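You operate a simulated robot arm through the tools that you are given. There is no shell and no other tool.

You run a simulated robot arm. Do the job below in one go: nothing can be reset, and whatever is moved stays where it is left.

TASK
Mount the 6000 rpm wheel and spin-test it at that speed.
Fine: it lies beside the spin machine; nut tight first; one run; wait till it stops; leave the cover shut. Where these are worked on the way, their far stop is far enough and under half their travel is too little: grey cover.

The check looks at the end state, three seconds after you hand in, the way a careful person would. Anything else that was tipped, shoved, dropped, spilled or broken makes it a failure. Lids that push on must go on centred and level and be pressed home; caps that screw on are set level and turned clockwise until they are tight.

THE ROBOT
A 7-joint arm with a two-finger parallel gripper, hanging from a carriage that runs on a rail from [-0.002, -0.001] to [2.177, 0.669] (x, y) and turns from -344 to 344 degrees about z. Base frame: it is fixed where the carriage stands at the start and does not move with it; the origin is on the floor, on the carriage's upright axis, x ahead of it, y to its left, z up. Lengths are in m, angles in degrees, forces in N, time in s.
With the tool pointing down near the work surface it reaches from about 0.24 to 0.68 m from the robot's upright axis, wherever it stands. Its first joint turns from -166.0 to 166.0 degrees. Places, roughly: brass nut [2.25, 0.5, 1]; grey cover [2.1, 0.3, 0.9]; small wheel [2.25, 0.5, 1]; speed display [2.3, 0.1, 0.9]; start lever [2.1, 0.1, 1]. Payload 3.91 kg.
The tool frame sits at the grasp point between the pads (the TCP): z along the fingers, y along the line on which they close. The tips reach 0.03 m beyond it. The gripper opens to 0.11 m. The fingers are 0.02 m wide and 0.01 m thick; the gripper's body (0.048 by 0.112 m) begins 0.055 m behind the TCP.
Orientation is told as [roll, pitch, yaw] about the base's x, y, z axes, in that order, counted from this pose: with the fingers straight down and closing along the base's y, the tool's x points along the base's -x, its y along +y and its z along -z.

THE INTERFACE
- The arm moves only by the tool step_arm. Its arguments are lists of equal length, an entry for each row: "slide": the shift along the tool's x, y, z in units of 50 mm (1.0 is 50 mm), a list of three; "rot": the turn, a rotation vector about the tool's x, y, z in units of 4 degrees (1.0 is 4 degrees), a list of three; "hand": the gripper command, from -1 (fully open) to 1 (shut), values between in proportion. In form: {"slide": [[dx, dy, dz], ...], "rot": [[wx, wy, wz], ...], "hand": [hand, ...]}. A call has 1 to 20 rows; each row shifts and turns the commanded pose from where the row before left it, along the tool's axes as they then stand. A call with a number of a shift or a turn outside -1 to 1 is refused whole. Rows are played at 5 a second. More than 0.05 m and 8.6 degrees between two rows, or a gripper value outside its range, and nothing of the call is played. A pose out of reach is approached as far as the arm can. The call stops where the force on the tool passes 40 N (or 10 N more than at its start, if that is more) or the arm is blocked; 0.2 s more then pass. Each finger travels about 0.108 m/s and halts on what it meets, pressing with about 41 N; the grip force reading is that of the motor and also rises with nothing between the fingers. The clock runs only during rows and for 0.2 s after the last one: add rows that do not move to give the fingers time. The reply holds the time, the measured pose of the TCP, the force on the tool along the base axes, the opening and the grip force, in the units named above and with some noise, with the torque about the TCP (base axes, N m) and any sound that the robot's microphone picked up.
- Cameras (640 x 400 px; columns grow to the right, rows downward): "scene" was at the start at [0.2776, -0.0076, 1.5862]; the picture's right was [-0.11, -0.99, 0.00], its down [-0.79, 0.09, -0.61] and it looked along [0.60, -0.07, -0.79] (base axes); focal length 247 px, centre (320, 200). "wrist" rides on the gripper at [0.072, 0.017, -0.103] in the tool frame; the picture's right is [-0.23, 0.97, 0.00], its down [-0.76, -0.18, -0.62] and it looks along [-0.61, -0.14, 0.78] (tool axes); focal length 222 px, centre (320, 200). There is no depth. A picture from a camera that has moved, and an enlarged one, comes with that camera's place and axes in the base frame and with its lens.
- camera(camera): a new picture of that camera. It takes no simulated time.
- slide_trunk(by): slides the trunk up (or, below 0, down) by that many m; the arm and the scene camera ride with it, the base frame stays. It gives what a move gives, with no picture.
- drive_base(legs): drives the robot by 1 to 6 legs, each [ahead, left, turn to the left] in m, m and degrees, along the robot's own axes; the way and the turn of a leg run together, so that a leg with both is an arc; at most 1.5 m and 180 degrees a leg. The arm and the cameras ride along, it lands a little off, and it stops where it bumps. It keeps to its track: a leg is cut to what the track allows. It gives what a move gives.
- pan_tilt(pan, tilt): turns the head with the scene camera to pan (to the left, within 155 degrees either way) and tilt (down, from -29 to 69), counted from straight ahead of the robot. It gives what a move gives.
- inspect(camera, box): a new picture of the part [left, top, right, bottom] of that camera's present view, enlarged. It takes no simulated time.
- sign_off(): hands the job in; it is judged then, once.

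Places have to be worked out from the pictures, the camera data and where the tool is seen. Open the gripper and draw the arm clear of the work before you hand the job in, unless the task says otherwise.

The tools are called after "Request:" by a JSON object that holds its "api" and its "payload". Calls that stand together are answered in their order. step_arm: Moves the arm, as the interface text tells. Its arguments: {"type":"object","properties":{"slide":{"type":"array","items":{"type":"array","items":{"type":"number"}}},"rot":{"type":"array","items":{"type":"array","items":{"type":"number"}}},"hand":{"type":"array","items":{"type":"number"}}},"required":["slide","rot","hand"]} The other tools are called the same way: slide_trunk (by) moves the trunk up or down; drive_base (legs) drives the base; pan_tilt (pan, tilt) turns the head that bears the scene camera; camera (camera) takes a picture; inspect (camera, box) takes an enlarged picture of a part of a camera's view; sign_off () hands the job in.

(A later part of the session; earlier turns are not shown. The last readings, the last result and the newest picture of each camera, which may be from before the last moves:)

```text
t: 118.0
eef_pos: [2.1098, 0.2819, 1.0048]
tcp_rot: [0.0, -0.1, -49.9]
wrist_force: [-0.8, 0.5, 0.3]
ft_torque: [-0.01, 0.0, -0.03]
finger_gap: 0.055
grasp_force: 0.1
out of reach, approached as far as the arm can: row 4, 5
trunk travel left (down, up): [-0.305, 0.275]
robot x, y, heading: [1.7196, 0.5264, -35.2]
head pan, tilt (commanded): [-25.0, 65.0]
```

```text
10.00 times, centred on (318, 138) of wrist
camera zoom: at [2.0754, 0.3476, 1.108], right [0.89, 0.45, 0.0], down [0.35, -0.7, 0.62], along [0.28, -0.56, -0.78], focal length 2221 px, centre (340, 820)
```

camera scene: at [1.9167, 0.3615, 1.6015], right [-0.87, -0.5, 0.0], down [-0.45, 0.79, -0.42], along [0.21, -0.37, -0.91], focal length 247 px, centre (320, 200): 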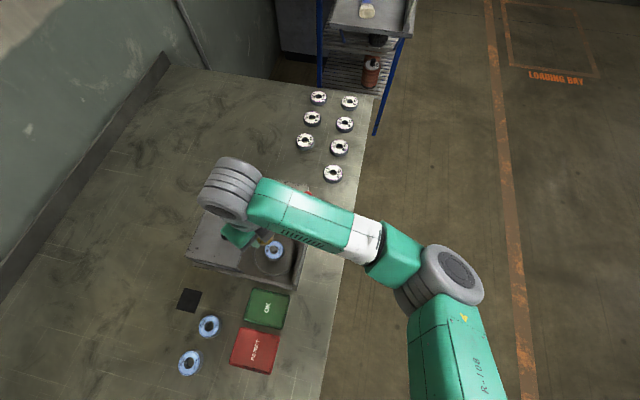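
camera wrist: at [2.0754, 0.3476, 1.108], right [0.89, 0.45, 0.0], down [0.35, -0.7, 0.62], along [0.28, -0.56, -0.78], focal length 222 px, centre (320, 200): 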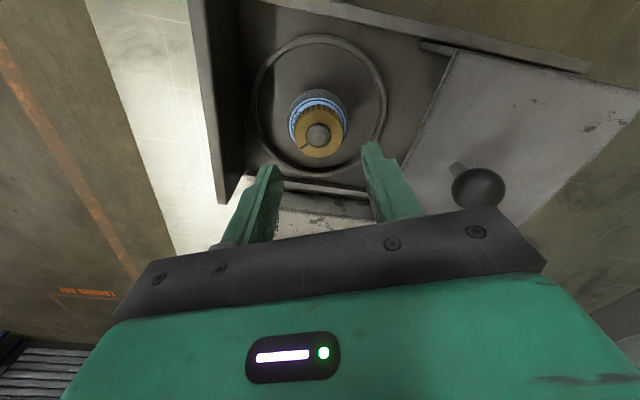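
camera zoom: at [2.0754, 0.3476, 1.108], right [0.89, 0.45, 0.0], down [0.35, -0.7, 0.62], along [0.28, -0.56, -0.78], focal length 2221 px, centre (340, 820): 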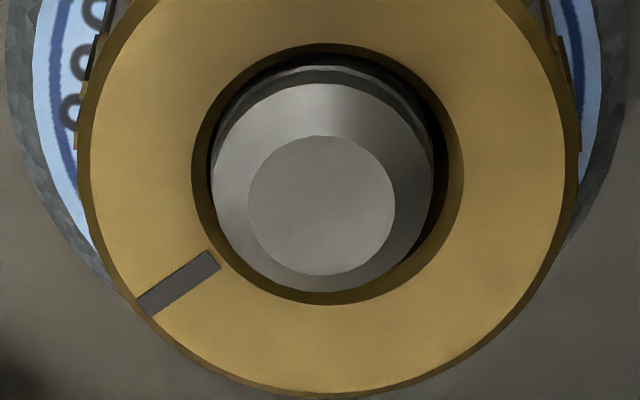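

The nut sits level and concentric. To continue I unwind the gripper counter-clockwise (clear above the spindle) for a second stroke.

Request:
{"api": "step_arm", "payload": {"slide": [[0, 0, 0], [0, 0, 0], [0, 0, 0], [0, 0, 0], [0, 0, 0], [0, 0, 0], [0, 0, 0], [0, 0, 0], [0, 0, 0], [0, 0, 0], [0, 0, 0], [0, 0, 0], [0, 0, 0], [0, 0, 0], [0, 0, 0], [0, 0, 0], [0, 0, 0], [0, 0, 0], [0, 0, 0], [0, 0, 0]], "rot": [[0, 0, -1], [0, 0, -1], [0, 0, -1], [0, 0, -1], [0, 0, -1], [0, 0, -1], [0, 0, -1], [0, 0, -1], [0, 0, -1], [0, 0, -1], [0, 0, -1], [0, 0, -1], [0, 0, -1], [0, 0, -1], [0, 0, -1], [0, 0, -1], [0, 0, -1], [0, 0, -1], [0, 0, -1], [0, 0, -1]], "hand": [0, 0, 0, 0, 0, 0, 0, 0, 0, 0, 0, 0, 0, 0, 0, 0, 0, 0, 0, 0]}}

Request:
{"api": "step_arm", "payload": {"slide": [[0, 0, 0], [0, 0, 0], [0, 0, 0], [0, 0, 0], [0, 0, 0], [0, 0, 0], [0, 0, 0], [0, 0, 0], [0, 0, 0], [0, 0, 0], [0, 0, 0], [0, 0, 0], [0, 0, 0], [0, 0, 0], [0, 0, 0], [0, 0, 0], [0, 0, 0], [0, 0, 0], [0, 0, 0], [0, 0, 0]], "rot": [[0, 0, -1], [0, 0, -1], [0, 0, -1], [0, 0, -1], [0, 0, -1], [0, 0, -1], [0, 0, -1], [0, 0, -1], [0, 0, -1], [0, 0, -1], [0, 0, -1], [0, 0, -1], [0, 0, -1], [0, 0, -1], [0, 0, -1], [0, 0, -1], [0, 0, -1], [0, 0, -1], [0, 0, -1], [0, 0, -1]], "hand": [0, 0, 0, 0, 0, 0, 0, 0, 0, 0, 0, 0, 0, 0, 0, 0, 0, 0, 0, 0]}}

Request:
{"api": "camera", "payload": {"camera": "scene"}}

Request:
{"api": "inspect", "payload": {"camera": "wrist", "box": [240, 60, 400, 160]}}

```text
t: 122.2
eef_pos: [2.11, 0.2813, 1.0054]
tcp_rot: [0.0, 0.0, 30.1]
wrist_force: [-0.5, -0.2, -0.6]
ft_torque: [-0.01, 0.0, -0.01]
finger_gap: 0.0551
grasp_force: 0.1
trunk travel left (down, up): [-0.305, 0.275]
robot x, y, heading: [1.7179, 0.5272, -35.1]
head pan, tilt (commanded): [-25.0, 65.0]
```

```text
t: 126.4
eef_pos: [2.1101, 0.2813, 1.0062]
tcp_rot: [0.1, 0.1, 110.3]
wrist_force: [-0.3, -1.0, -0.5]
ft_torque: [-0.02, 0.0, 0.01]
finger_gap: 0.055
grasp_force: 0.1
trunk travel left (down, up): [-0.305, 0.275]
robot x, y, heading: [1.7209, 0.5277, -35.2]
head pan, tilt (commanded): [-25.0, 65.0]
```

```text
taken
camera scene: at [1.9168, 0.3615, 1.6015], right [-0.87, -0.5, 0.0], down [-0.45, 0.79, -0.42], along [0.21, -0.37, -0.91], focal length 247 px, centre (320, 200)
```

scene: 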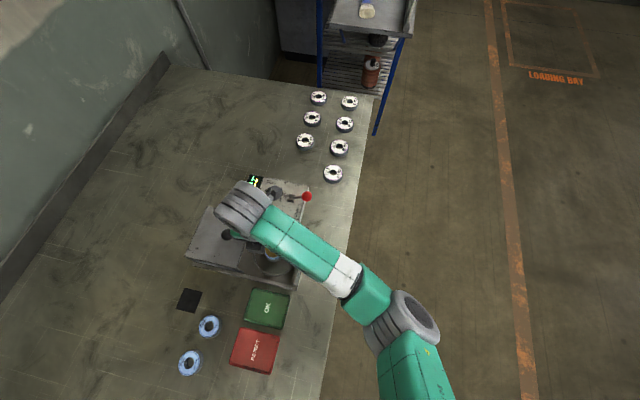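

```text
4.00 times, centred on (320, 110) of wrist
camera zoom: at [2.1189, 0.2071, 1.109], right [-0.99, -0.12, 0.0], down [-0.1, 0.78, 0.62], along [-0.08, 0.62, -0.78], focal length 888 px, centre (320, 560)
```

zoom: 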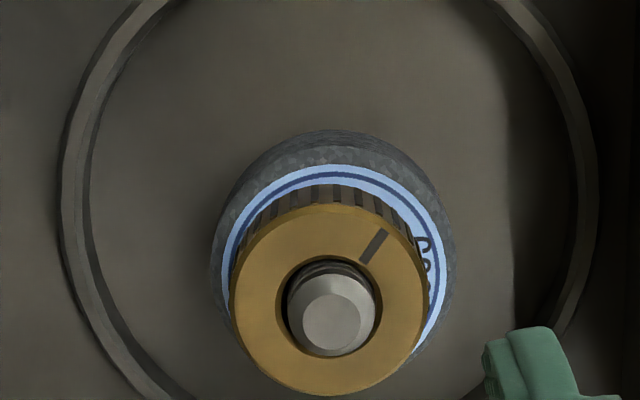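

I finish the unwind to yaw 170°, trim to the nut's axis and lower around the nut again.

Request:
{"api": "step_arm", "payload": {"slide": [[0, 0, 0], [0, 0, 0], [0, 0, 0], [0, 0, 0], [0, 0, 0], [0, 0, 0], [0, 0, 0], [0, 0, 0], [0, 0, 0], [0, 0, 0], [0, 0, 0], [0, 0, 0], [0, 0, 0], [0, 0, 0], [0, 0, 0], [-0.056, 0.01, 0], [0, 0, 0.4], [0, 0, 0.4], [0, 0, 0.38], [0, 0, 0]], "rot": [[0, 0, -1], [0, 0, -1], [0, 0, -1], [0, 0, -1], [0, 0, -1], [0, 0, -1], [0, 0, -1], [0, 0, -1], [0, 0, -1], [0, 0, -1], [0, 0, -1], [0, 0, -1], [0, 0, -1], [0, 0, -1], [0, 0, -1], [0, 0, 0], [0, 0, 0], [0, 0, 0], [0, 0, 0], [0, 0, 0]], "hand": [0, 0, 0, 0, 0, 0, 0, 0, 0, 0, 0, 0, 0, 0, 0, 0, 0, 0, 0, 0]}}

Request:
{"api": "inspect", "payload": {"camera": "wrist", "box": [240, 105, 400, 205]}}

```text
t: 130.6
eef_pos: [2.1073, 0.2814, 0.9457]
tcp_rot: [0.1, 0.0, 170.3]
wrist_force: [-0.7, 1.2, 0.6]
ft_torque: [0.0, -0.03, 0.02]
finger_gap: 0.0552
grasp_force: 0.1
trunk travel left (down, up): [-0.305, 0.275]
robot x, y, heading: [1.7219, 0.5282, -35.2]
head pan, tilt (commanded): [-25.0, 65.0]
```

```text
4.00 times, centred on (320, 155) of wrist
camera zoom: at [2.1756, 0.2518, 1.0493], right [-0.39, -0.92, 0.0], down [-0.72, 0.31, 0.62], along [-0.57, 0.24, -0.78], focal length 888 px, centre (320, 380)
```

zoom: 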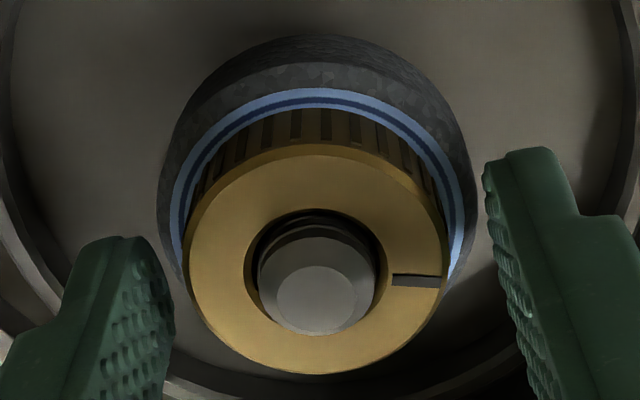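

Fingers straddle the nut. I close, then gently try to lift 2 mm: if the nut is threaded it must resist.

Request:
{"api": "step_arm", "payload": {"slide": [[0, 0, 0], [0, 0, 0], [0, 0, 0], [0, 0, 0], [0, 0, -0.02], [0, 0, -0.02], [0, 0, 0], [0, 0, 0]], "rot": [[0, 0, 0], [0, 0, 0], [0, 0, 0], [0, 0, 0], [0, 0, 0], [0, 0, 0], [0, 0, 0], [0, 0, 0]], "hand": [0.3, 0.6, 0.6, 0.6, 0.6, 0.6, 0.6, 0.6]}}

Request:
{"api": "inspect", "payload": {"camera": "wrist", "box": [240, 105, 400, 205]}}

```text
t: 132.4
eef_pos: [2.1086, 0.2812, 0.9482]
tcp_rot: [0.1, 0.1, 170.1]
wrist_force: [0.1, -1.1, -8.1]
ft_torque: [0.0, 0.0, 0.0]
finger_gap: 0.041
grasp_force: 41.3
trunk travel left (down, up): [-0.305, 0.275]
robot x, y, heading: [1.7174, 0.5294, -35.3]
head pan, tilt (commanded): [-25.0, 65.0]
```

```text
4.00 times, centred on (320, 155) of wrist
camera zoom: at [2.1752, 0.252, 1.0511], right [-0.39, -0.92, 0.0], down [-0.72, 0.31, 0.62], along [-0.57, 0.24, -0.78], focal length 888 px, centre (320, 380)
```

zoom: 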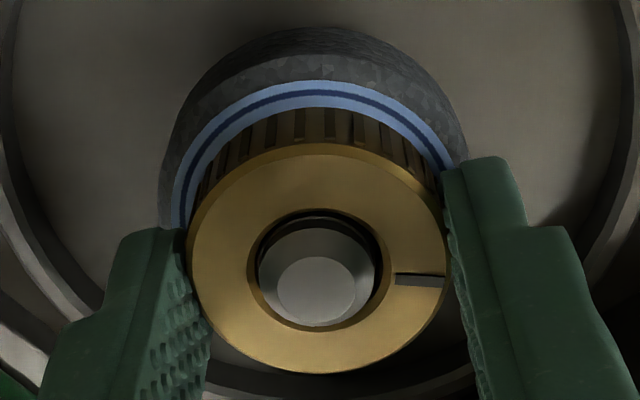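

Force went to −8 N while the nut rose with the fingers by about 2 mm. I lift 2 mm more to tell thread resistance from friction.

Request:
{"api": "step_arm", "payload": {"slide": [[0, 0, -0.02], [0, 0, -0.02], [0, 0, 0], [0, 0, 0]], "rot": [[0, 0, 0], [0, 0, 0], [0, 0, 0], [0, 0, 0]], "hand": [0.6, 0.6, 0.6, 0.6]}}

Request:
{"api": "inspect", "payload": {"camera": "wrist", "box": [240, 105, 400, 205]}}

```text
t: 133.4
eef_pos: [2.1061, 0.2832, 0.9479]
tcp_rot: [0.1, 0.0, 170.2]
wrist_force: [0.6, -0.5, -21.3]
ft_torque: [-0.01, -0.02, 0.0]
finger_gap: 0.041
grasp_force: 41.1
trunk travel left (down, up): [-0.305, 0.275]
robot x, y, heading: [1.7172, 0.5282, -35.1]
head pan, tilt (commanded): [-25.0, 65.0]
```

```text
4.00 times, centred on (320, 155) of wrist
camera zoom: at [2.1745, 0.2528, 1.0526], right [-0.39, -0.92, 0.0], down [-0.72, 0.31, 0.62], along [-0.57, 0.24, -0.78], focal length 888 px, centre (320, 380)
```

zoom: 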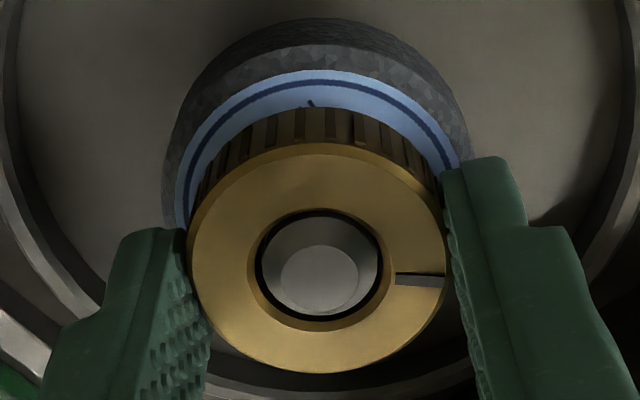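

The resistance grows (−21 N), so the nut is held by the thread. I go back down 4 mm and turn clockwise with hardly any axial load.

Request:
{"api": "step_arm", "payload": {"slide": [[0, 0, 0.04], [0, 0, 0.04], [0, 0, 0], [0, 0, 0], [0, 0, 0], [0, 0, 0], [0, 0, 0], [0, 0, 0], [0, 0, 0], [0, 0, 0], [0, 0, 0], [0, 0, 0], [0, 0, 0], [0, 0, 0], [0, 0, 0], [0, 0, 0], [0, 0, 0], [0, 0, 0]], "rot": [[0, 0, 0], [0, 0, 0], [0, 0, 0], [0, 0, 1], [0, 0, 1], [0, 0, 1], [0, 0, 1], [0, 0, 1], [0, 0, 1], [0, 0, 1], [0, 0, 1], [0, 0, 1], [0, 0, 1], [0, 0, 1], [0, 0, 1], [0, 0, 1], [0, 0, 1], [0, 0, 1]], "hand": [0.6, 0.6, 0.6, 0.6, 0.6, 0.6, 0.6, 0.6, 0.6, 0.6, 0.6, 0.6, 0.6, 0.6, 0.6, 0.6, 0.6, 0.6]}}

Request:
{"api": "inspect", "payload": {"camera": "wrist", "box": [240, 105, 400, 205]}}

```text
t: 137.2
eef_pos: [2.1069, 0.2823, 0.9451]
tcp_rot: [0.1, 0.1, 110.1]
wrist_force: [0.4, 0.7, -1.2]
ft_torque: [0.04, -0.01, -0.02]
finger_gap: 0.041
grasp_force: 41.4
trunk travel left (down, up): [-0.305, 0.275]
robot x, y, heading: [1.7187, 0.5284, -35.2]
head pan, tilt (commanded): [-25.0, 65.0]
```

```text
4.00 times, centred on (320, 155) of wrist
camera zoom: at [2.1161, 0.2073, 1.0497], right [-0.99, -0.12, 0.0], down [-0.1, 0.78, 0.62], along [-0.07, 0.62, -0.78], focal length 888 px, centre (320, 380)
```

zoom: 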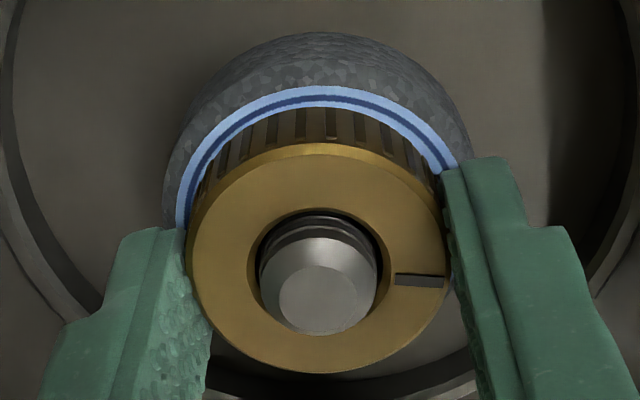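

Request:
{"api": "step_arm", "payload": {"slide": [[0, 0, 0], [0, 0, 0], [0, 0, 0], [0, 0, 0], [0, 0, 0], [0, 0, 0], [0, 0, 0], [0, 0, 0], [0, 0, 0], [0, 0, 0], [0, 0, 0], [0, 0, 0], [0, 0, 0], [0, 0, 0], [0, 0, 0], [0, 0, 0], [0, 0, 0], [0, 0, 0], [0, 0, 0], [0, 0, 0]], "rot": [[0, 0, 1], [0, 0, 1], [0, 0, 1], [0, 0, 1], [0, 0, 1], [0, 0, 1], [0, 0, 1], [0, 0, 1], [0, 0, 1], [0, 0, 1], [0, 0, 1], [0, 0, 1], [0, 0, 1], [0, 0, 1], [0, 0, 1], [0, 0, 1], [0, 0, 1], [0, 0, 1], [0, 0, 1], [0, 0, 1]], "hand": [0.6, 0.6, 0.6, 0.6, 0.6, 0.6, 0.6, 0.6, 0.6, 0.6, 0.6, 0.6, 0.6, 0.6, 0.6, 0.6, 0.6, 0.6, 0.6, 0.6]}}

Request:
{"api": "inspect", "payload": {"camera": "wrist", "box": [240, 105, 400, 205]}}

```text
t: 141.4
eef_pos: [2.1067, 0.2821, 0.946]
tcp_rot: [-0.1, -0.1, 30.0]
wrist_force: [0.8, 0.1, -1.5]
ft_torque: [0.05, -0.01, -0.03]
finger_gap: 0.0409
grasp_force: 40.8
trunk travel left (down, up): [-0.305, 0.275]
robot x, y, heading: [1.7215, 0.5265, -35.3]
head pan, tilt (commanded): [-25.0, 65.0]
```

```text
4.00 times, centred on (320, 155) of wrist
camera zoom: at [2.036, 0.2594, 1.0497], right [-0.29, 0.96, 0.0], down [0.75, 0.23, 0.62], along [0.6, 0.18, -0.78], focal length 888 px, centre (320, 380)
```

zoom: 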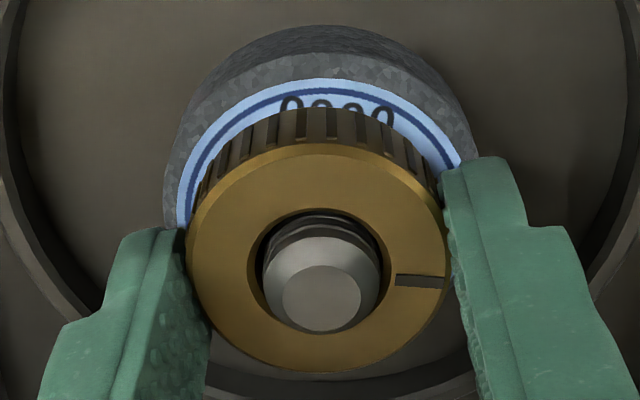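

This time the wheel stays still (6000 at the same place) and only the nut turns, with no axial load. I keep turning clockwise and watch for torque building up.

Request:
{"api": "step_arm", "payload": {"slide": [[0, 0, 0], [0, 0, 0], [0, 0, 0], [0, 0, 0], [0, 0, 0], [0, 0, 0], [0, 0, 0], [0, 0, 0], [0, 0, 0], [0, 0, 0], [0, 0, 0], [0, 0, 0], [0, 0, 0], [0, 0, 0], [0, 0, 0], [0, 0, 0], [0, 0, 0], [0, 0, 0], [0, 0, 0], [0, 0, 0]], "rot": [[0, 0, 1], [0, 0, 1], [0, 0, 1], [0, 0, 1], [0, 0, 1], [0, 0, 1], [0, 0, 1], [0, 0, 1], [0, 0, 1], [0, 0, 1], [0, 0, 1], [0, 0, 1], [0, 0, 1], [0, 0, 1], [0, 0, 1], [0, 0, 1], [0, 0, 1], [0, 0, 1], [0, 0, 1], [0, 0, 1]], "hand": [0.6, 0.6, 0.6, 0.6, 0.6, 0.6, 0.6, 0.6, 0.6, 0.6, 0.6, 0.6, 0.6, 0.6, 0.6, 0.6, 0.6, 0.6, 0.6, 0.6]}}

Request:
{"api": "inspect", "payload": {"camera": "wrist", "box": [240, 105, 400, 205]}}

```text
t: 145.6
eef_pos: [2.1072, 0.2822, 0.9456]
tcp_rot: [0.1, -0.1, -49.9]
wrist_force: [1.1, -0.7, -1.8]
ft_torque: [0.0, 0.0, -0.01]
finger_gap: 0.0406
grasp_force: 40.9
trunk travel left (down, up): [-0.305, 0.275]
robot x, y, heading: [1.7206, 0.5331, -35.2]
head pan, tilt (commanded): [-25.0, 65.0]
```

```text
4.00 times, centred on (320, 155) of wrist
camera zoom: at [2.073, 0.3472, 1.0495], right [0.89, 0.45, 0.0], down [0.35, -0.7, 0.62], along [0.28, -0.56, -0.78], focal length 888 px, centre (320, 380)
```

zoom: 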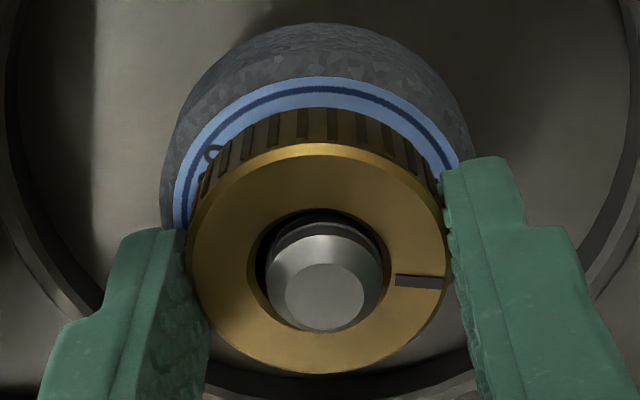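

Request:
{"api": "camera", "payload": {"camera": "scene"}}

Request:
{"api": "inspect", "payload": {"camera": "scene", "box": [216, 170, 312, 230]}}

```text
taken
camera scene: at [1.9168, 0.3615, 1.6015], right [-0.87, -0.5, 0.0], down [-0.45, 0.79, -0.42], along [0.21, -0.37, -0.91], focal length 247 px, centre (320, 200)
```

scene: 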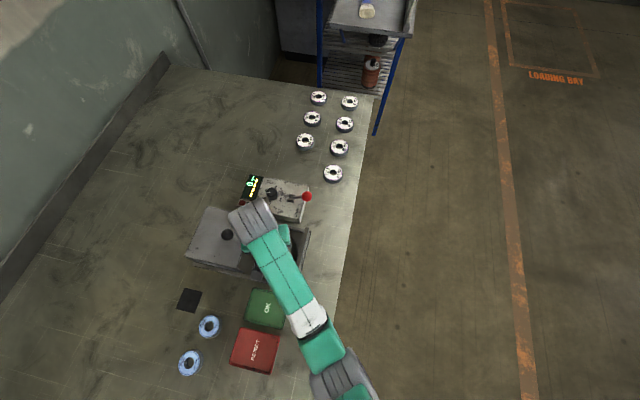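

```text
6.67 times, centred on (264, 200) of scene
camera zoom: at [1.9168, 0.3615, 1.6015], right [-0.87, -0.5, 0.0], down [-0.45, 0.79, -0.42], along [0.21, -0.37, -0.91], focal length 1649 px, centre (693, 200)
```

zoom: 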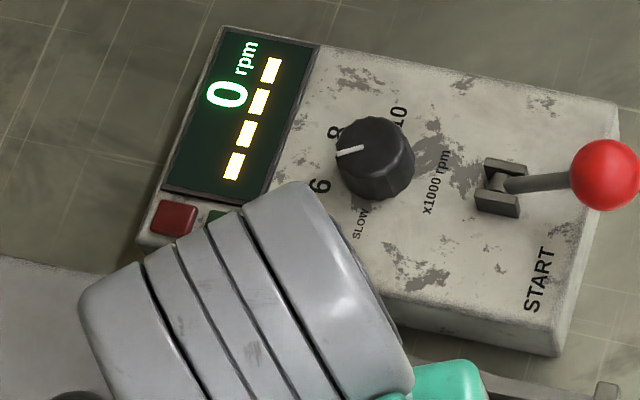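

The nut turns without drawing down, so I want a side view of it. I release it, back off to the camera's side and tilt the gripper so the wrist camera looks nearly level at the nut.

Request:
{"api": "step_arm", "payload": {"slide": [[0, 0, 0], [0, 0, 0], [0, 0, 0], [0, 0, -0.4], [0, 0, -0.4], [0, 0, -0.3], [0.87, 0, 0], [0.87, 0, 0], [0.87, 0, 0], [0, 0, 0], [0, 0, 0], [0, 0, 0], [0, 0, 0], [0, 0, 0], [0, 0, 0], [0, 0, 0], [0, 0, 0], [0, 0, 0], [0, 0, 0]], "rot": [[0, 0, 0], [0, 0, 0], [0, 0, 0], [0, 0, 0], [0, 0, 0], [0, 0, 0], [0, 0, 0], [0, 0, 0], [0, 0, 0], [0, -1, 0], [0, -1, 0], [0, -1, 0], [0, -1, 0], [0, -1, 0], [0, -1, 0], [0, -1, 0], [0, -1, 0], [0, -1, 0], [0, 0, 0]], "hand": [0.2, 0, 0, 0, 0, 0, 0, 0, 0, 0, 0, 0, 0, 0, 0, 0, 0, 0, 0]}}

Request:
{"api": "camera", "payload": {"camera": "wrist"}}

Request:
{"api": "camera", "payload": {"camera": "scene"}}

```text
t: 149.6
eef_pos: [2.0233, 0.3812, 1.0015]
tcp_rot: [0.0, -36.2, -49.7]
wrist_force: [0.6, -0.6, -0.1]
ft_torque: [0.0, 0.01, 0.03]
finger_gap: 0.0549
grasp_force: 0.0
out of reach, approached as far as the arm can: row 4
trunk travel left (down, up): [-0.305, 0.275]
robot x, y, heading: [1.7184, 0.53, -35.1]
head pan, tilt (commanded): [-25.0, 65.0]
```

```text
taken
camera wrist: at [1.9587, 0.483, 1.0418], right [0.86, 0.49, 0.13], down [0.02, -0.3, 0.95], along [0.51, -0.82, -0.27], focal length 222 px, centre (320, 200)
```

wrist: 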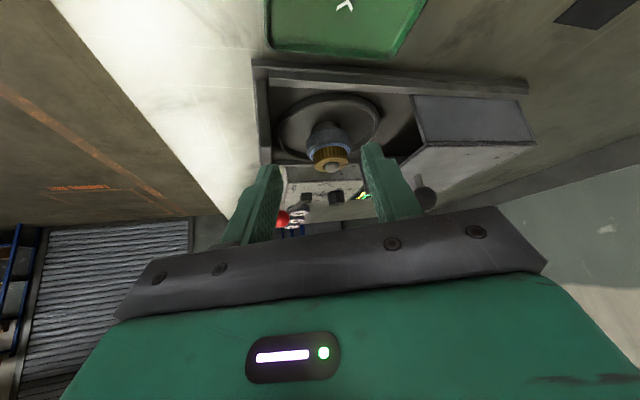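

```text
taken
camera scene: at [1.9168, 0.3615, 1.6015], right [-0.87, -0.5, 0.0], down [-0.45, 0.79, -0.42], along [0.21, -0.37, -0.91], focal length 247 px, centre (320, 200)
```

scene: 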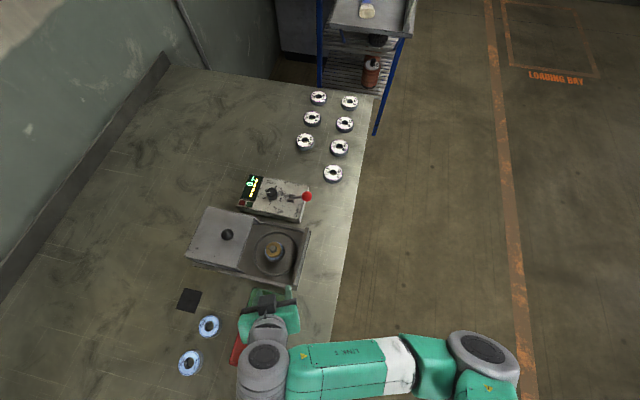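

Excellent, a nearly level view. I zoom in on the nut and wheel.

Request:
{"api": "inspect", "payload": {"camera": "wrist", "box": [298, 120, 362, 180]}}

Request:
{"api": "inspect", "payload": {"camera": "wrist", "box": [266, 90, 394, 170]}}

Request:
{"api": "inspect", "payload": {"camera": "scene", "box": [236, 220, 316, 280]}}

```text
6.67 times, centred on (330, 150) of wrist
camera zoom: at [1.9587, 0.483, 1.0418], right [0.86, 0.49, 0.13], down [0.02, -0.3, 0.95], along [0.51, -0.82, -0.27], focal length 1481 px, centre (253, 533)
```

zoom: 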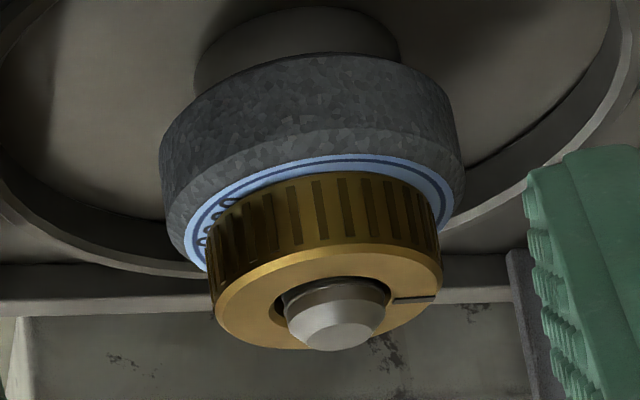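

```text
5.00 times, centred on (330, 130) of wrist
camera zoom: at [1.9587, 0.483, 1.0418], right [0.86, 0.49, 0.13], down [0.02, -0.3, 0.95], along [0.51, -0.82, -0.27], focal length 1111 px, centre (270, 550)
```

zoom: 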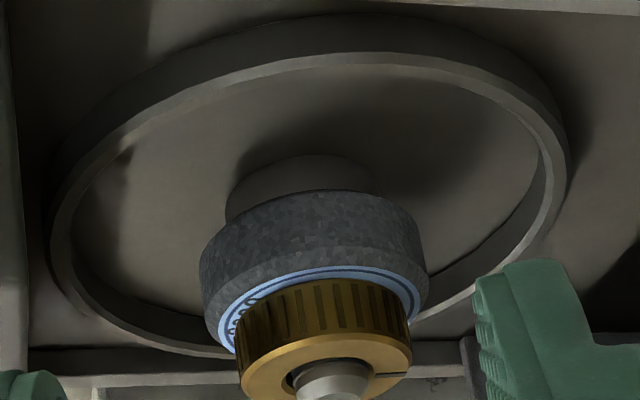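

```text
6.67 times, centred on (276, 250) of scene
camera zoom: at [1.9168, 0.3615, 1.6015], right [-0.87, -0.5, 0.0], down [-0.45, 0.79, -0.42], along [0.21, -0.37, -0.91], focal length 1649 px, centre (613, -133)
```

zoom: 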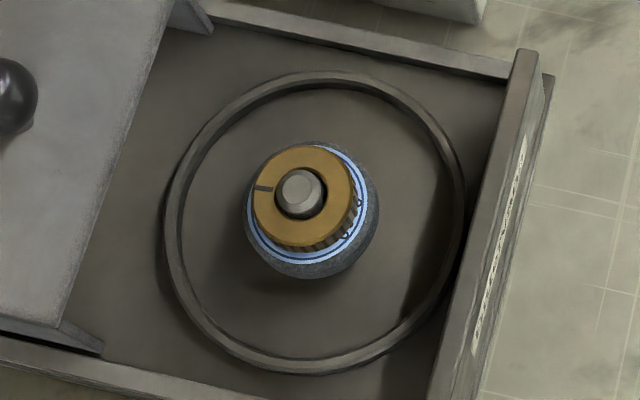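

Side view: the nut's underside is at, or within about 1–2 mm of, the wheel's face. I go lower for an even flatter look to judge the gap.

Request:
{"api": "step_arm", "payload": {"slide": [[0.353, 0, 0.485], [0.353, 0, 0.485], [0, 0, 0]], "rot": [[0, 0, 0], [0, 0, 0], [0, 0, 0]], "hand": [0, 0, 0]}}

Request:
{"api": "camera", "payload": {"camera": "wrist"}}

Request:
{"api": "inspect", "payload": {"camera": "wrist", "box": [290, 130, 370, 190]}}

```text
t: 150.4
eef_pos: [2.0219, 0.3816, 0.9403]
tcp_rot: [-0.1, -36.1, -49.8]
wrist_force: [-0.3, 0.8, 1.6]
ft_torque: [0.02, -0.02, 0.03]
finger_gap: 0.0548
grasp_force: 0.1
trunk travel left (down, up): [-0.305, 0.275]
robot x, y, heading: [1.7195, 0.5271, -35.1]
head pan, tilt (commanded): [-25.0, 65.0]
```

```text
taken
camera wrist: at [1.9582, 0.4823, 0.9822], right [0.86, 0.49, 0.13], down [0.02, -0.3, 0.95], along [0.51, -0.82, -0.27], focal length 222 px, centre (320, 200)
```

wrist: 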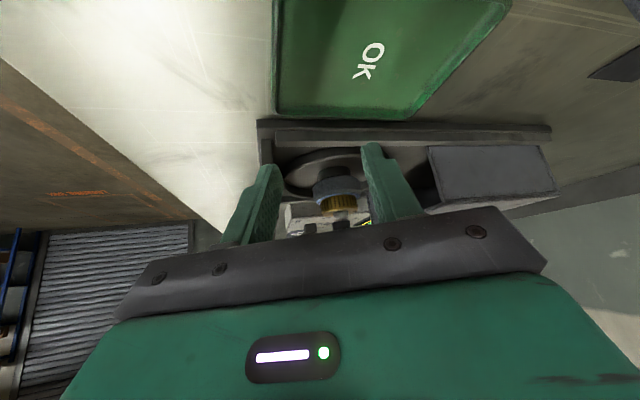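

```text
6.67 times, centred on (330, 160) of wrist
camera zoom: at [1.9582, 0.4823, 0.9822], right [0.86, 0.49, 0.13], down [0.02, -0.3, 0.95], along [0.51, -0.82, -0.27], focal length 1481 px, centre (253, 467)
```

zoom: 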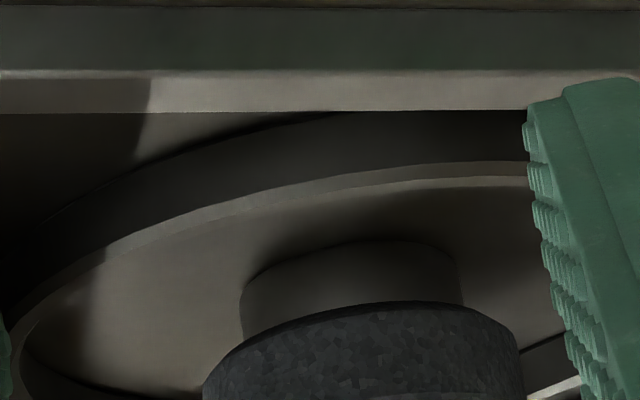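

Request:
{"api": "inspect", "payload": {"camera": "wrist", "box": [306, 172, 370, 220]}}

Request:
{"api": "inspect", "payload": {"camera": "wrist", "box": [320, 184, 360, 214]}}

```text
8.33 times, centred on (338, 196) of wrist
camera zoom: at [1.9582, 0.4823, 0.9822], right [0.86, 0.49, 0.13], down [0.02, -0.3, 0.95], along [0.51, -0.82, -0.27], focal length 1851 px, centre (170, 233)
```

zoom: 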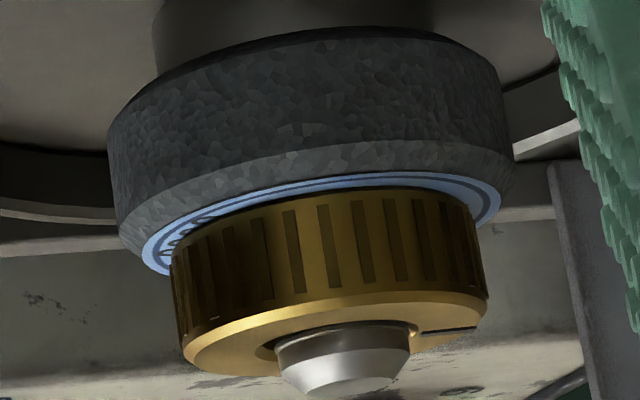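

```text
13.33 times, centred on (340, 199) of wrist
camera zoom: at [1.9582, 0.4823, 0.9822], right [0.86, 0.49, 0.13], down [0.02, -0.3, 0.95], along [0.51, -0.82, -0.27], focal length 2962 px, centre (53, 213)
```

zoom: 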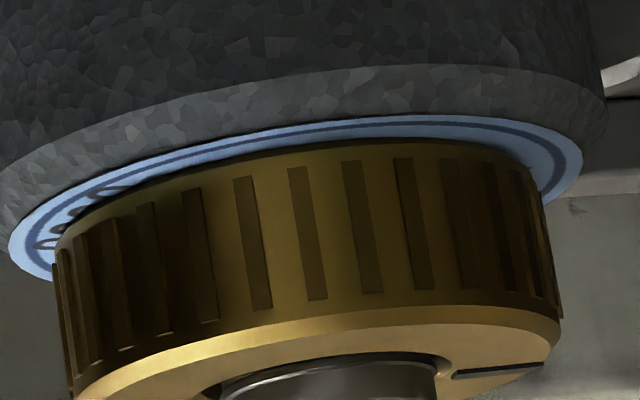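

The nut sits level on the wheel with at most about 1 mm gap, so it has been run down but isn't tight. I go back over it, unwinding counter-clockwise for the next stroke.

Request:
{"api": "step_arm", "payload": {"slide": [[-0.353, 0, -0.485], [-0.353, 0, -0.485], [0, 0, 0], [0, 0, 0], [0, 0, 0], [0, 0, 0], [0, 0, 0], [0, 0, 0], [0, 0, 0], [0, 0, 0], [0, 0, 0], [-0.87, 0, 0], [-0.87, 0, 0], [-0.87, 0, 0], [0, 0, 0], [0, 0, 0], [0, 0, 0], [0, 0, 0], [0, 0, 0], [0, 0, 0]], "rot": [[0, 0, 0], [0, 0, 0], [0, 1, 0], [0, 1, 0], [0, 1, 0], [0, 1, 0], [0, 1, 0], [0, 1, 0], [0, 1, 0], [0, 1, 0], [0, 1, 0], [0, 0, 0], [0, 0, 0], [0, 0, 0], [0, 0, -1], [0, 0, -1], [0, 0, -1], [0, 0, -1], [0, 0, -1], [0, 0, -1]], "hand": [0, 0, 0, 0, 0, 0, 0, 0, 0, 0, 0, 0, 0, 0, 0, 0, 0, 0, 0, 0]}}

Request:
{"api": "step_arm", "payload": {"slide": [[0, 0, 0], [0, 0, 0], [0, 0, 0], [0, 0, 0], [0, 0, 0], [0, 0, 0], [0, 0, 0], [0, 0, 0], [0, 0, 0], [0, 0, 0], [0, 0, 0], [0, 0, 0], [0, 0, 0], [0, 0, 0], [0, 0, 0], [0, 0, 0], [0, 0, 0], [0, 0, 0], [0, 0, 0], [0, 0, 0]], "rot": [[0, 0, -1], [0, 0, -1], [0, 0, -1], [0, 0, -1], [0, 0, -1], [0, 0, -1], [0, 0, -1], [0, 0, -1], [0, 0, -1], [0, 0, -1], [0, 0, -1], [0, 0, -1], [0, 0, -1], [0, 0, -1], [0, 0, -1], [0, 0, -1], [0, 0, -1], [0, 0, -1], [0, 0, -1], [0, 0, -1]], "hand": [0, 0, 0, 0, 0, 0, 0, 0, 0, 0, 0, 0, 0, 0, 0, 0, 0, 0, 0, 0]}}

Request:
{"api": "step_arm", "payload": {"slide": [[0, 0, 0], [0, 0, 0], [0, 0, 0], [0, 0, 0], [0, 0, 0], [0, 0, 0], [0, 0, 0], [0, 0, 0], [0, 0, 0], [0, 0, 0], [0, 0, 0], [0, 0, 0], [0, 0, 0], [0, 0, 0], [0, 0, 0], [0, 0, 0], [0, 0, 0], [0, 0, 0], [0, 0, 0], [0, 0, 0]], "rot": [[0, 0, -1], [0, 0, -1], [0, 0, -1], [0, 0, -1], [0, 0, -1], [0, 0, -1], [0, 0, -1], [0, 0, -1], [0, 0, -1], [0, 0, -1], [0, 0, -1], [0, 0, -1], [0, 0, -1], [0, 0, -1], [0, 0, -1], [0, 0, -1], [0, 0, -1], [0, 0, -1], [0, 0, -1], [0, 0, -1]], "hand": [0, 0, 0, 0, 0, 0, 0, 0, 0, 0, 0, 0, 0, 0, 0, 0, 0, 0, 0, 0]}}

Request:
{"api": "inspect", "payload": {"camera": "wrist", "box": [240, 60, 400, 160]}}

```text
t: 154.6
eef_pos: [2.1071, 0.2822, 1.0014]
tcp_rot: [-0.1, -0.1, -25.9]
wrist_force: [0.4, -0.3, -0.3]
ft_torque: [0.0, 0.02, -0.02]
finger_gap: 0.0552
grasp_force: 0.1
trunk travel left (down, up): [-0.305, 0.275]
robot x, y, heading: [1.7209, 0.529, -35.2]
head pan, tilt (commanded): [-25.0, 65.0]
```

```text
t: 158.8
eef_pos: [2.1079, 0.2814, 1.0023]
tcp_rot: [-0.1, 0.1, 54.3]
wrist_force: [0.2, 0.2, -0.5]
ft_torque: [0.0, -0.02, -0.02]
finger_gap: 0.0552
grasp_force: 0.0
trunk travel left (down, up): [-0.305, 0.275]
robot x, y, heading: [1.7188, 0.5297, -35.3]
head pan, tilt (commanded): [-25.0, 65.0]
```

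```text
t: 163.0
eef_pos: [2.1077, 0.2819, 1.0014]
tcp_rot: [0.1, 0.1, 134.1]
wrist_force: [-0.4, -0.6, -0.1]
ft_torque: [0.01, 0.01, -0.02]
finger_gap: 0.0547
grasp_force: 0.0
trunk travel left (down, up): [-0.305, 0.275]
robot x, y, heading: [1.7178, 0.5283, -35.1]
head pan, tilt (commanded): [-25.0, 65.0]
```

```text
4.00 times, centred on (320, 110) of wrist
camera zoom: at [2.1451, 0.2171, 1.1052], right [-0.86, -0.52, 0.0], down [-0.4, 0.67, 0.62], along [-0.32, 0.53, -0.78], focal length 888 px, centre (320, 560)
```

zoom: 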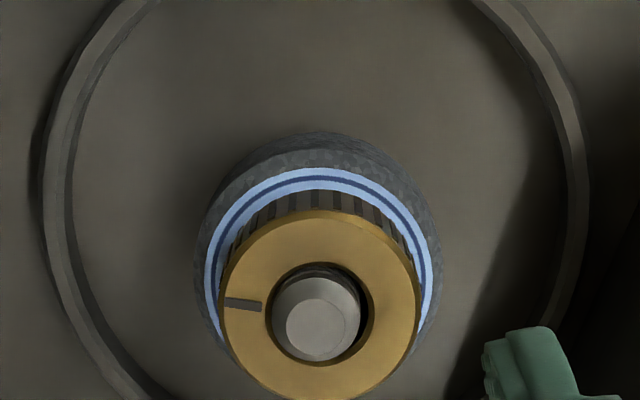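

I finish the unwind, lower around the nut again and close.

Request:
{"api": "step_arm", "payload": {"slide": [[0, 0, 0], [0, 0, 0], [0, 0, 0], [0, 0, 0], [0, 0, 0], [0, 0, 0], [0, 0, 0], [0, 0, 0], [0, 0, 0], [0.01, 0.01, 0.37], [0, 0, 0.37], [0, 0, 0.37], [0, 0, 0], [0, 0, 0], [0, 0, 0], [0, 0, 0], [0, 0, 0]], "rot": [[0, 0, -1], [0, 0, -1], [0, 0, -1], [0, 0, -1], [0, 0, -1], [0, 0, -1], [0, 0, -1], [0, 0, -1], [0, 0, -1], [0, 0, 0], [0, 0, 0], [0, 0, 0], [0, 0, 0], [0, 0, 0], [0, 0, 0], [0, 0, 0], [0, 0, 0]], "hand": [0, 0, 0, 0, 0, 0, 0, 0, 0, 0, 0, 0, 0, 0.3, 0.6, 0.6, 0.6]}}

Request:
{"api": "inspect", "payload": {"camera": "wrist", "box": [240, 105, 400, 205]}}

```text
t: 166.6
eef_pos: [2.1085, 0.2806, 0.946]
tcp_rot: [0.1, 0.2, 170.1]
wrist_force: [1.9, 1.8, 0.1]
ft_torque: [0.06, -0.06, 0.01]
finger_gap: 0.0406
grasp_force: 41.0
trunk travel left (down, up): [-0.305, 0.275]
robot x, y, heading: [1.7213, 0.5279, -34.9]
head pan, tilt (commanded): [-25.0, 65.0]
```

```text
4.00 times, centred on (320, 155) of wrist
camera zoom: at [2.1764, 0.2514, 1.0499], right [-0.39, -0.92, 0.0], down [-0.72, 0.31, 0.62], along [-0.57, 0.24, -0.78], focal length 888 px, centre (320, 380)
```

zoom: 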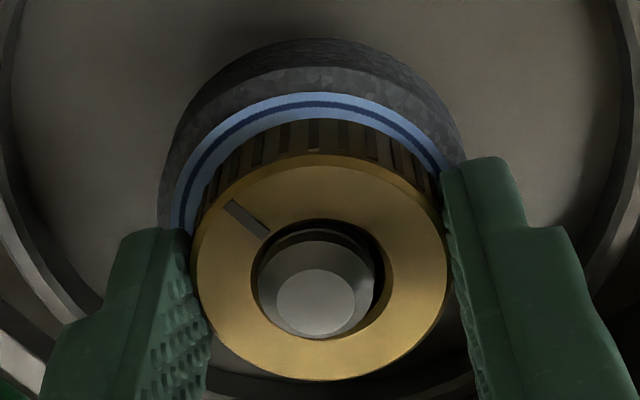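

Gripped again. I turn clockwise with a light downward press.

Request:
{"api": "step_arm", "payload": {"slide": [[-0.02, 0, 0.01], [0, 0, 0], [0, 0, 0], [0, 0, 0], [0, 0, 0], [0, 0, 0], [0, 0, 0], [0, 0, 0], [0, 0, 0], [0, 0, 0], [0, 0, 0], [0, 0, 0], [0, 0, 0], [0, 0, 0], [0, 0, 0], [0, 0, 0], [0, 0, 0], [0, 0, 0], [0, 0, 0], [0, 0, 0]], "rot": [[0, 0, 0], [0, 0, 1], [0, 0, 1], [0, 0, 1], [0, 0, 1], [0, 0, 1], [0, 0, 1], [0, 0, 1], [0, 0, 1], [0, 0, 1], [0, 0, 1], [0, 0, 1], [0, 0, 1], [0, 0, 1], [0, 0, 1], [0, 0, 1], [0, 0, 1], [0, 0, 1], [0, 0, 1], [0, 0, 1]], "hand": [0.6, 0.6, 0.6, 0.6, 0.6, 0.6, 0.6, 0.6, 0.6, 0.6, 0.6, 0.6, 0.6, 0.6, 0.6, 0.6, 0.6, 0.6, 0.6, 0.6]}}

Request:
{"api": "inspect", "payload": {"camera": "wrist", "box": [240, 105, 400, 205]}}

```text
t: 170.8
eef_pos: [2.1077, 0.281, 0.9454]
tcp_rot: [0.0, 0.1, 94.1]
wrist_force: [-1.0, -1.4, 9.3]
ft_torque: [0.0, 0.06, 0.03]
finger_gap: 0.041
grasp_force: 41.1
trunk travel left (down, up): [-0.305, 0.275]
robot x, y, heading: [1.7183, 0.5257, -35.0]
head pan, tilt (commanded): [-25.0, 65.0]
```

```text
4.00 times, centred on (320, 155) of wrist
camera zoom: at [2.0953, 0.2065, 1.0492], right [-0.99, 0.16, 0.0], down [0.12, 0.77, 0.62], along [0.1, 0.61, -0.78], focal length 888 px, centre (320, 380)
```

zoom: 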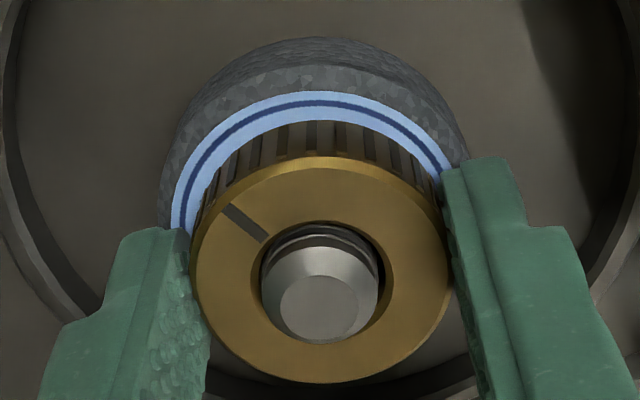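

Request:
{"api": "step_arm", "payload": {"slide": [[0, 0, 0], [0, 0, 0], [0, 0, 0], [0, 0, 0], [0, 0, 0], [0, 0, 0], [0, 0, 0], [0, 0, 0], [0, 0, 0], [0, 0, 0], [0, 0, 0], [0, 0, 0], [0, 0, 0], [0, 0, 0], [0, 0, 0], [0, 0, 0], [0, 0, 0], [0, 0, 0], [0, 0, 0], [0, 0, 0]], "rot": [[0, 0, 1], [0, 0, 1], [0, 0, 1], [0, 0, 1], [0, 0, 1], [0, 0, 1], [0, 0, 1], [0, 0, 1], [0, 0, 1], [0, 0, 1], [0, 0, 1], [0, 0, 1], [0, 0, 1], [0, 0, 1], [0, 0, 1], [0, 0, 1], [0, 0, 1], [0, 0, 1], [0, 0, 1], [0, 0, 1]], "hand": [0.6, 0.6, 0.6, 0.6, 0.6, 0.6, 0.6, 0.6, 0.6, 0.6, 0.6, 0.6, 0.6, 0.6, 0.6, 0.6, 0.6, 0.6, 0.6, 0.6]}}

Request:
{"api": "inspect", "payload": {"camera": "wrist", "box": [240, 105, 400, 205]}}

```text
t: 175.0
eef_pos: [2.1074, 0.2824, 0.9453]
tcp_rot: [-0.1, -0.1, 14.1]
wrist_force: [0.2, 0.6, 0.4]
ft_torque: [0.02, 0.03, -0.03]
finger_gap: 0.0409
grasp_force: 40.9
trunk travel left (down, up): [-0.305, 0.275]
robot x, y, heading: [1.7253, 0.5319, -35.2]
head pan, tilt (commanded): [-25.0, 65.0]
```

```text
4.00 times, centred on (320, 155) of wrist
camera zoom: at [2.032, 0.2794, 1.0489], right [-0.02, 1.0, 0.0], down [0.78, 0.01, 0.62], along [0.62, 0.01, -0.78], focal length 888 px, centre (320, 380)
```

zoom: 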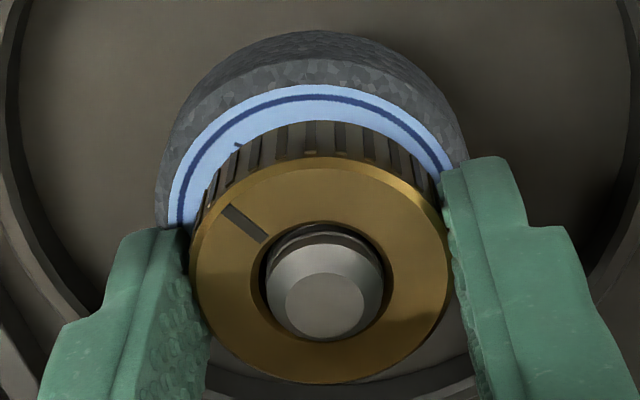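

Request:
{"api": "step_arm", "payload": {"slide": [[0, 0, 0], [0, 0, 0], [0, 0, 0], [0, 0, 0], [0, 0, 0], [0, 0, 0], [0, 0, 0], [0, 0, 0], [0, 0, 0], [0, 0, 0], [0, 0, 0], [0, 0, 0], [0, 0, 0], [0, 0, 0], [0, 0, 0], [0, 0, 0], [0, 0, 0], [0, 0, 0], [0, 0, 0], [0, 0, 0]], "rot": [[0, 0, 1], [0, 0, 1], [0, 0, 1], [0, 0, 1], [0, 0, 1], [0, 0, 1], [0, 0, 1], [0, 0, 1], [0, 0, 1], [0, 0, 1], [0, 0, 1], [0, 0, 1], [0, 0, 1], [0, 0, 1], [0, 0, 1], [0, 0, 1], [0, 0, 1], [0, 0, 1], [0, 0, 1], [0, 0, 1]], "hand": [0.6, 0.6, 0.6, 0.6, 0.6, 0.6, 0.6, 0.6, 0.6, 0.6, 0.6, 0.6, 0.6, 0.6, 0.6, 0.6, 0.6, 0.6, 0.6, 0.6]}}

Request:
{"api": "inspect", "payload": {"camera": "wrist", "box": [240, 105, 400, 205]}}

```text
t: 179.2
eef_pos: [2.1077, 0.281, 0.9457]
tcp_rot: [0.0, -0.2, -65.9]
wrist_force: [-1.3, 5.8, 7.7]
ft_torque: [0.19, 0.04, 0.07]
finger_gap: 0.0407
grasp_force: 41.4
trunk travel left (down, up): [-0.305, 0.275]
robot x, y, heading: [1.7212, 0.5294, -35.4]
head pan, tilt (commanded): [-25.0, 65.0]
```

```text
4.00 times, centred on (320, 155) of wrist
camera zoom: at [2.0927, 0.3544, 1.0484], right [0.98, 0.19, 0.0], down [0.15, -0.77, 0.62], along [0.12, -0.61, -0.78], focal length 888 px, centre (320, 380)
```

zoom: 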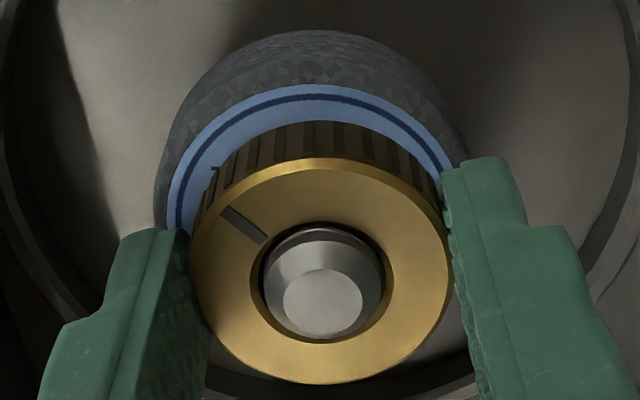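

When pressed, wheel and nut turn together; unpressed the nut alone turns. I do a clearer lift test to see how the nut is held.

Request:
{"api": "step_arm", "payload": {"slide": [[0, 0, -0.03], [0, 0, -0.03], [0, 0, 0], [0, 0, 0]], "rot": [[0, 0, 0], [0, 0, 0], [0, 0, 0], [0, 0, 0]], "hand": [0.6, 0.6, 0.6, 0.6]}}

Request:
{"api": "step_arm", "payload": {"slide": [[0, 0, -0.03], [0, 0, -0.03], [0, 0, 0], [0, 0, 0], [0, 0, 0]], "rot": [[0, 0, 0], [0, 0, 0], [0, 0, 0], [0, 0, 0], [0, 0, 0]], "hand": [0.6, 0.6, 0.6, 0.6, 0.6]}}

Request:
{"api": "inspect", "payload": {"camera": "wrist", "box": [240, 105, 400, 205]}}

```text
t: 180.2
eef_pos: [2.1068, 0.2824, 0.9484]
tcp_rot: [-0.1, 0.0, -65.8]
wrist_force: [4.4, 2.4, -17.1]
ft_torque: [0.05, -0.09, -0.01]
finger_gap: 0.0406
grasp_force: 41.0
trunk travel left (down, up): [-0.305, 0.275]
robot x, y, heading: [1.7248, 0.5299, -35.5]
head pan, tilt (commanded): [-25.0, 65.0]
```

```text
t: 181.4
eef_pos: [2.105, 0.2843, 0.9501]
tcp_rot: [-0.1, 0.1, -65.9]
wrist_force: [7.1, 2.0, -36.4]
ft_torque: [0.1, -0.18, 0.03]
finger_gap: 0.0411
grasp_force: 41.3
trunk travel left (down, up): [-0.305, 0.275]
robot x, y, heading: [1.7186, 0.5305, -35.2]
head pan, tilt (commanded): [-25.0, 65.0]
```

```text
4.00 times, centred on (320, 155) of wrist
camera zoom: at [2.0915, 0.3552, 1.0538], right [0.98, 0.19, 0.0], down [0.15, -0.77, 0.62], along [0.12, -0.61, -0.78], focal length 888 px, centre (320, 380)
```

zoom: 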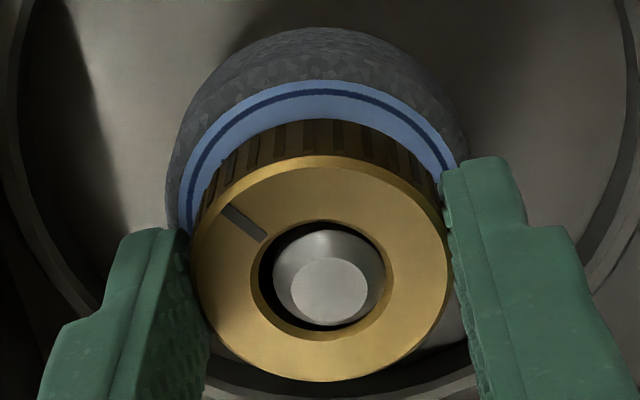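

The pull grows to −36 N at 6 mm, so the nut is firmly held by the thread. I lower it back and take a close picture of the post's thread as a reference for whether the post turns.

Request:
{"api": "step_arm", "payload": {"slide": [[0, 0, 0.04], [0, 0, 0.04], [0, 0, 0.03], [0, 0, 0], [0, 0, 0]], "rot": [[0, 0, 0], [0, 0, 0], [0, 0, 0], [0, 0, 0], [0, 0, 0]], "hand": [0.6, 0.6, 0.6, 0.6, 0.6]}}

Request:
{"api": "inspect", "payload": {"camera": "wrist", "box": [300, 155, 348, 191]}}

```text
t: 182.6
eef_pos: [2.1064, 0.281, 0.9457]
tcp_rot: [-0.1, -0.2, -65.8]
wrist_force: [0.2, 5.9, 0.8]
ft_torque: [0.21, 0.0, 0.0]
finger_gap: 0.0411
grasp_force: 41.1
trunk travel left (down, up): [-0.305, 0.275]
robot x, y, heading: [1.7204, 0.5291, -35.2]
head pan, tilt (commanded): [-25.0, 65.0]
```

```text
11.11 times, centred on (324, 173) of wrist
camera zoom: at [2.0925, 0.3545, 1.0493], right [0.98, 0.19, 0.0], down [0.15, -0.77, 0.62], along [0.12, -0.61, -0.78], focal length 2468 px, centre (276, 500)
```

zoom: 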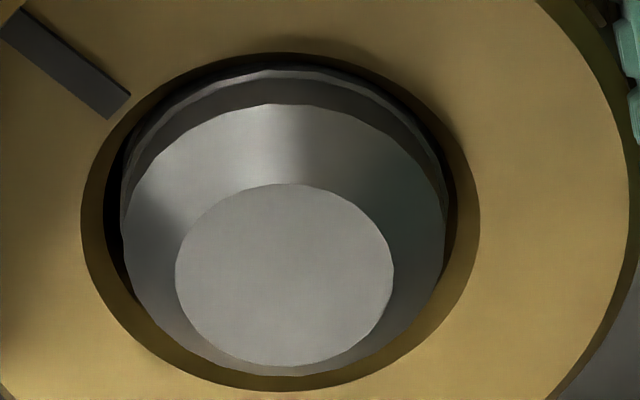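

The nut's thread hold is confirmed. The fingertips are nearly flush with the nut's underside, so pressing may have put the tips on the wheel rather than loading the nut. I re-grip 3.5 mm higher, press lightly on the nut itself and turn on a bit to compare.

Request:
{"api": "step_arm", "payload": {"slide": [[0, 0, 0], [0, 0, 0], [0, 0, -0.07], [0, 0, 0], [0, 0, 0], [0, 0, 0], [0, 0, 0], [0, 0, 0.02], [0, 0, 0.02], [0, 0, 0]], "rot": [[0, 0, 0], [0, 0, 0], [0, 0, 0], [0, 0, 0], [0, 0, 0], [0, 0, 0], [0, 0, 0], [0, 0, 0], [0, 0, 0], [0, 0, 0]], "hand": [0.2, 0.1, 0.1, 0.1, 0.4, 0.6, 0.6, 0.6, 0.6, 0.6]}}

Request:
{"api": "inspect", "payload": {"camera": "wrist", "box": [240, 105, 400, 205]}}

```text
t: 184.8
eef_pos: [2.1073, 0.2818, 0.9491]
tcp_rot: [0.1, -0.2, -65.8]
wrist_force: [-8.8, 6.7, 34.0]
ft_torque: [0.38, 0.4, -0.08]
finger_gap: 0.0409
grasp_force: 41.5
trunk travel left (down, up): [-0.305, 0.275]
robot x, y, heading: [1.7216, 0.5256, -35.2]
head pan, tilt (commanded): [-25.0, 65.0]
```

```text
4.00 times, centred on (320, 155) of wrist
camera zoom: at [2.0926, 0.3536, 1.0522], right [0.98, 0.19, 0.0], down [0.15, -0.77, 0.63], along [0.12, -0.61, -0.78], focal length 888 px, centre (320, 380)
```

zoom: 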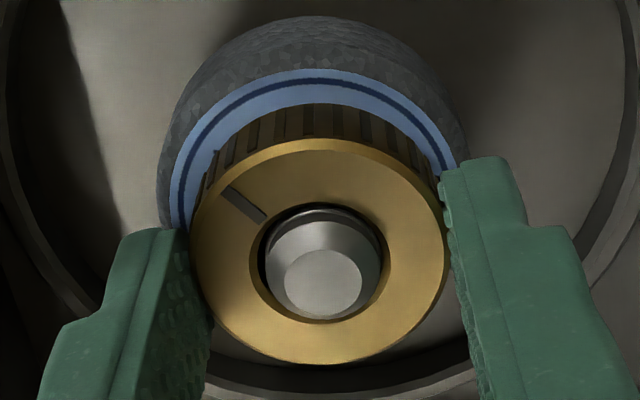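

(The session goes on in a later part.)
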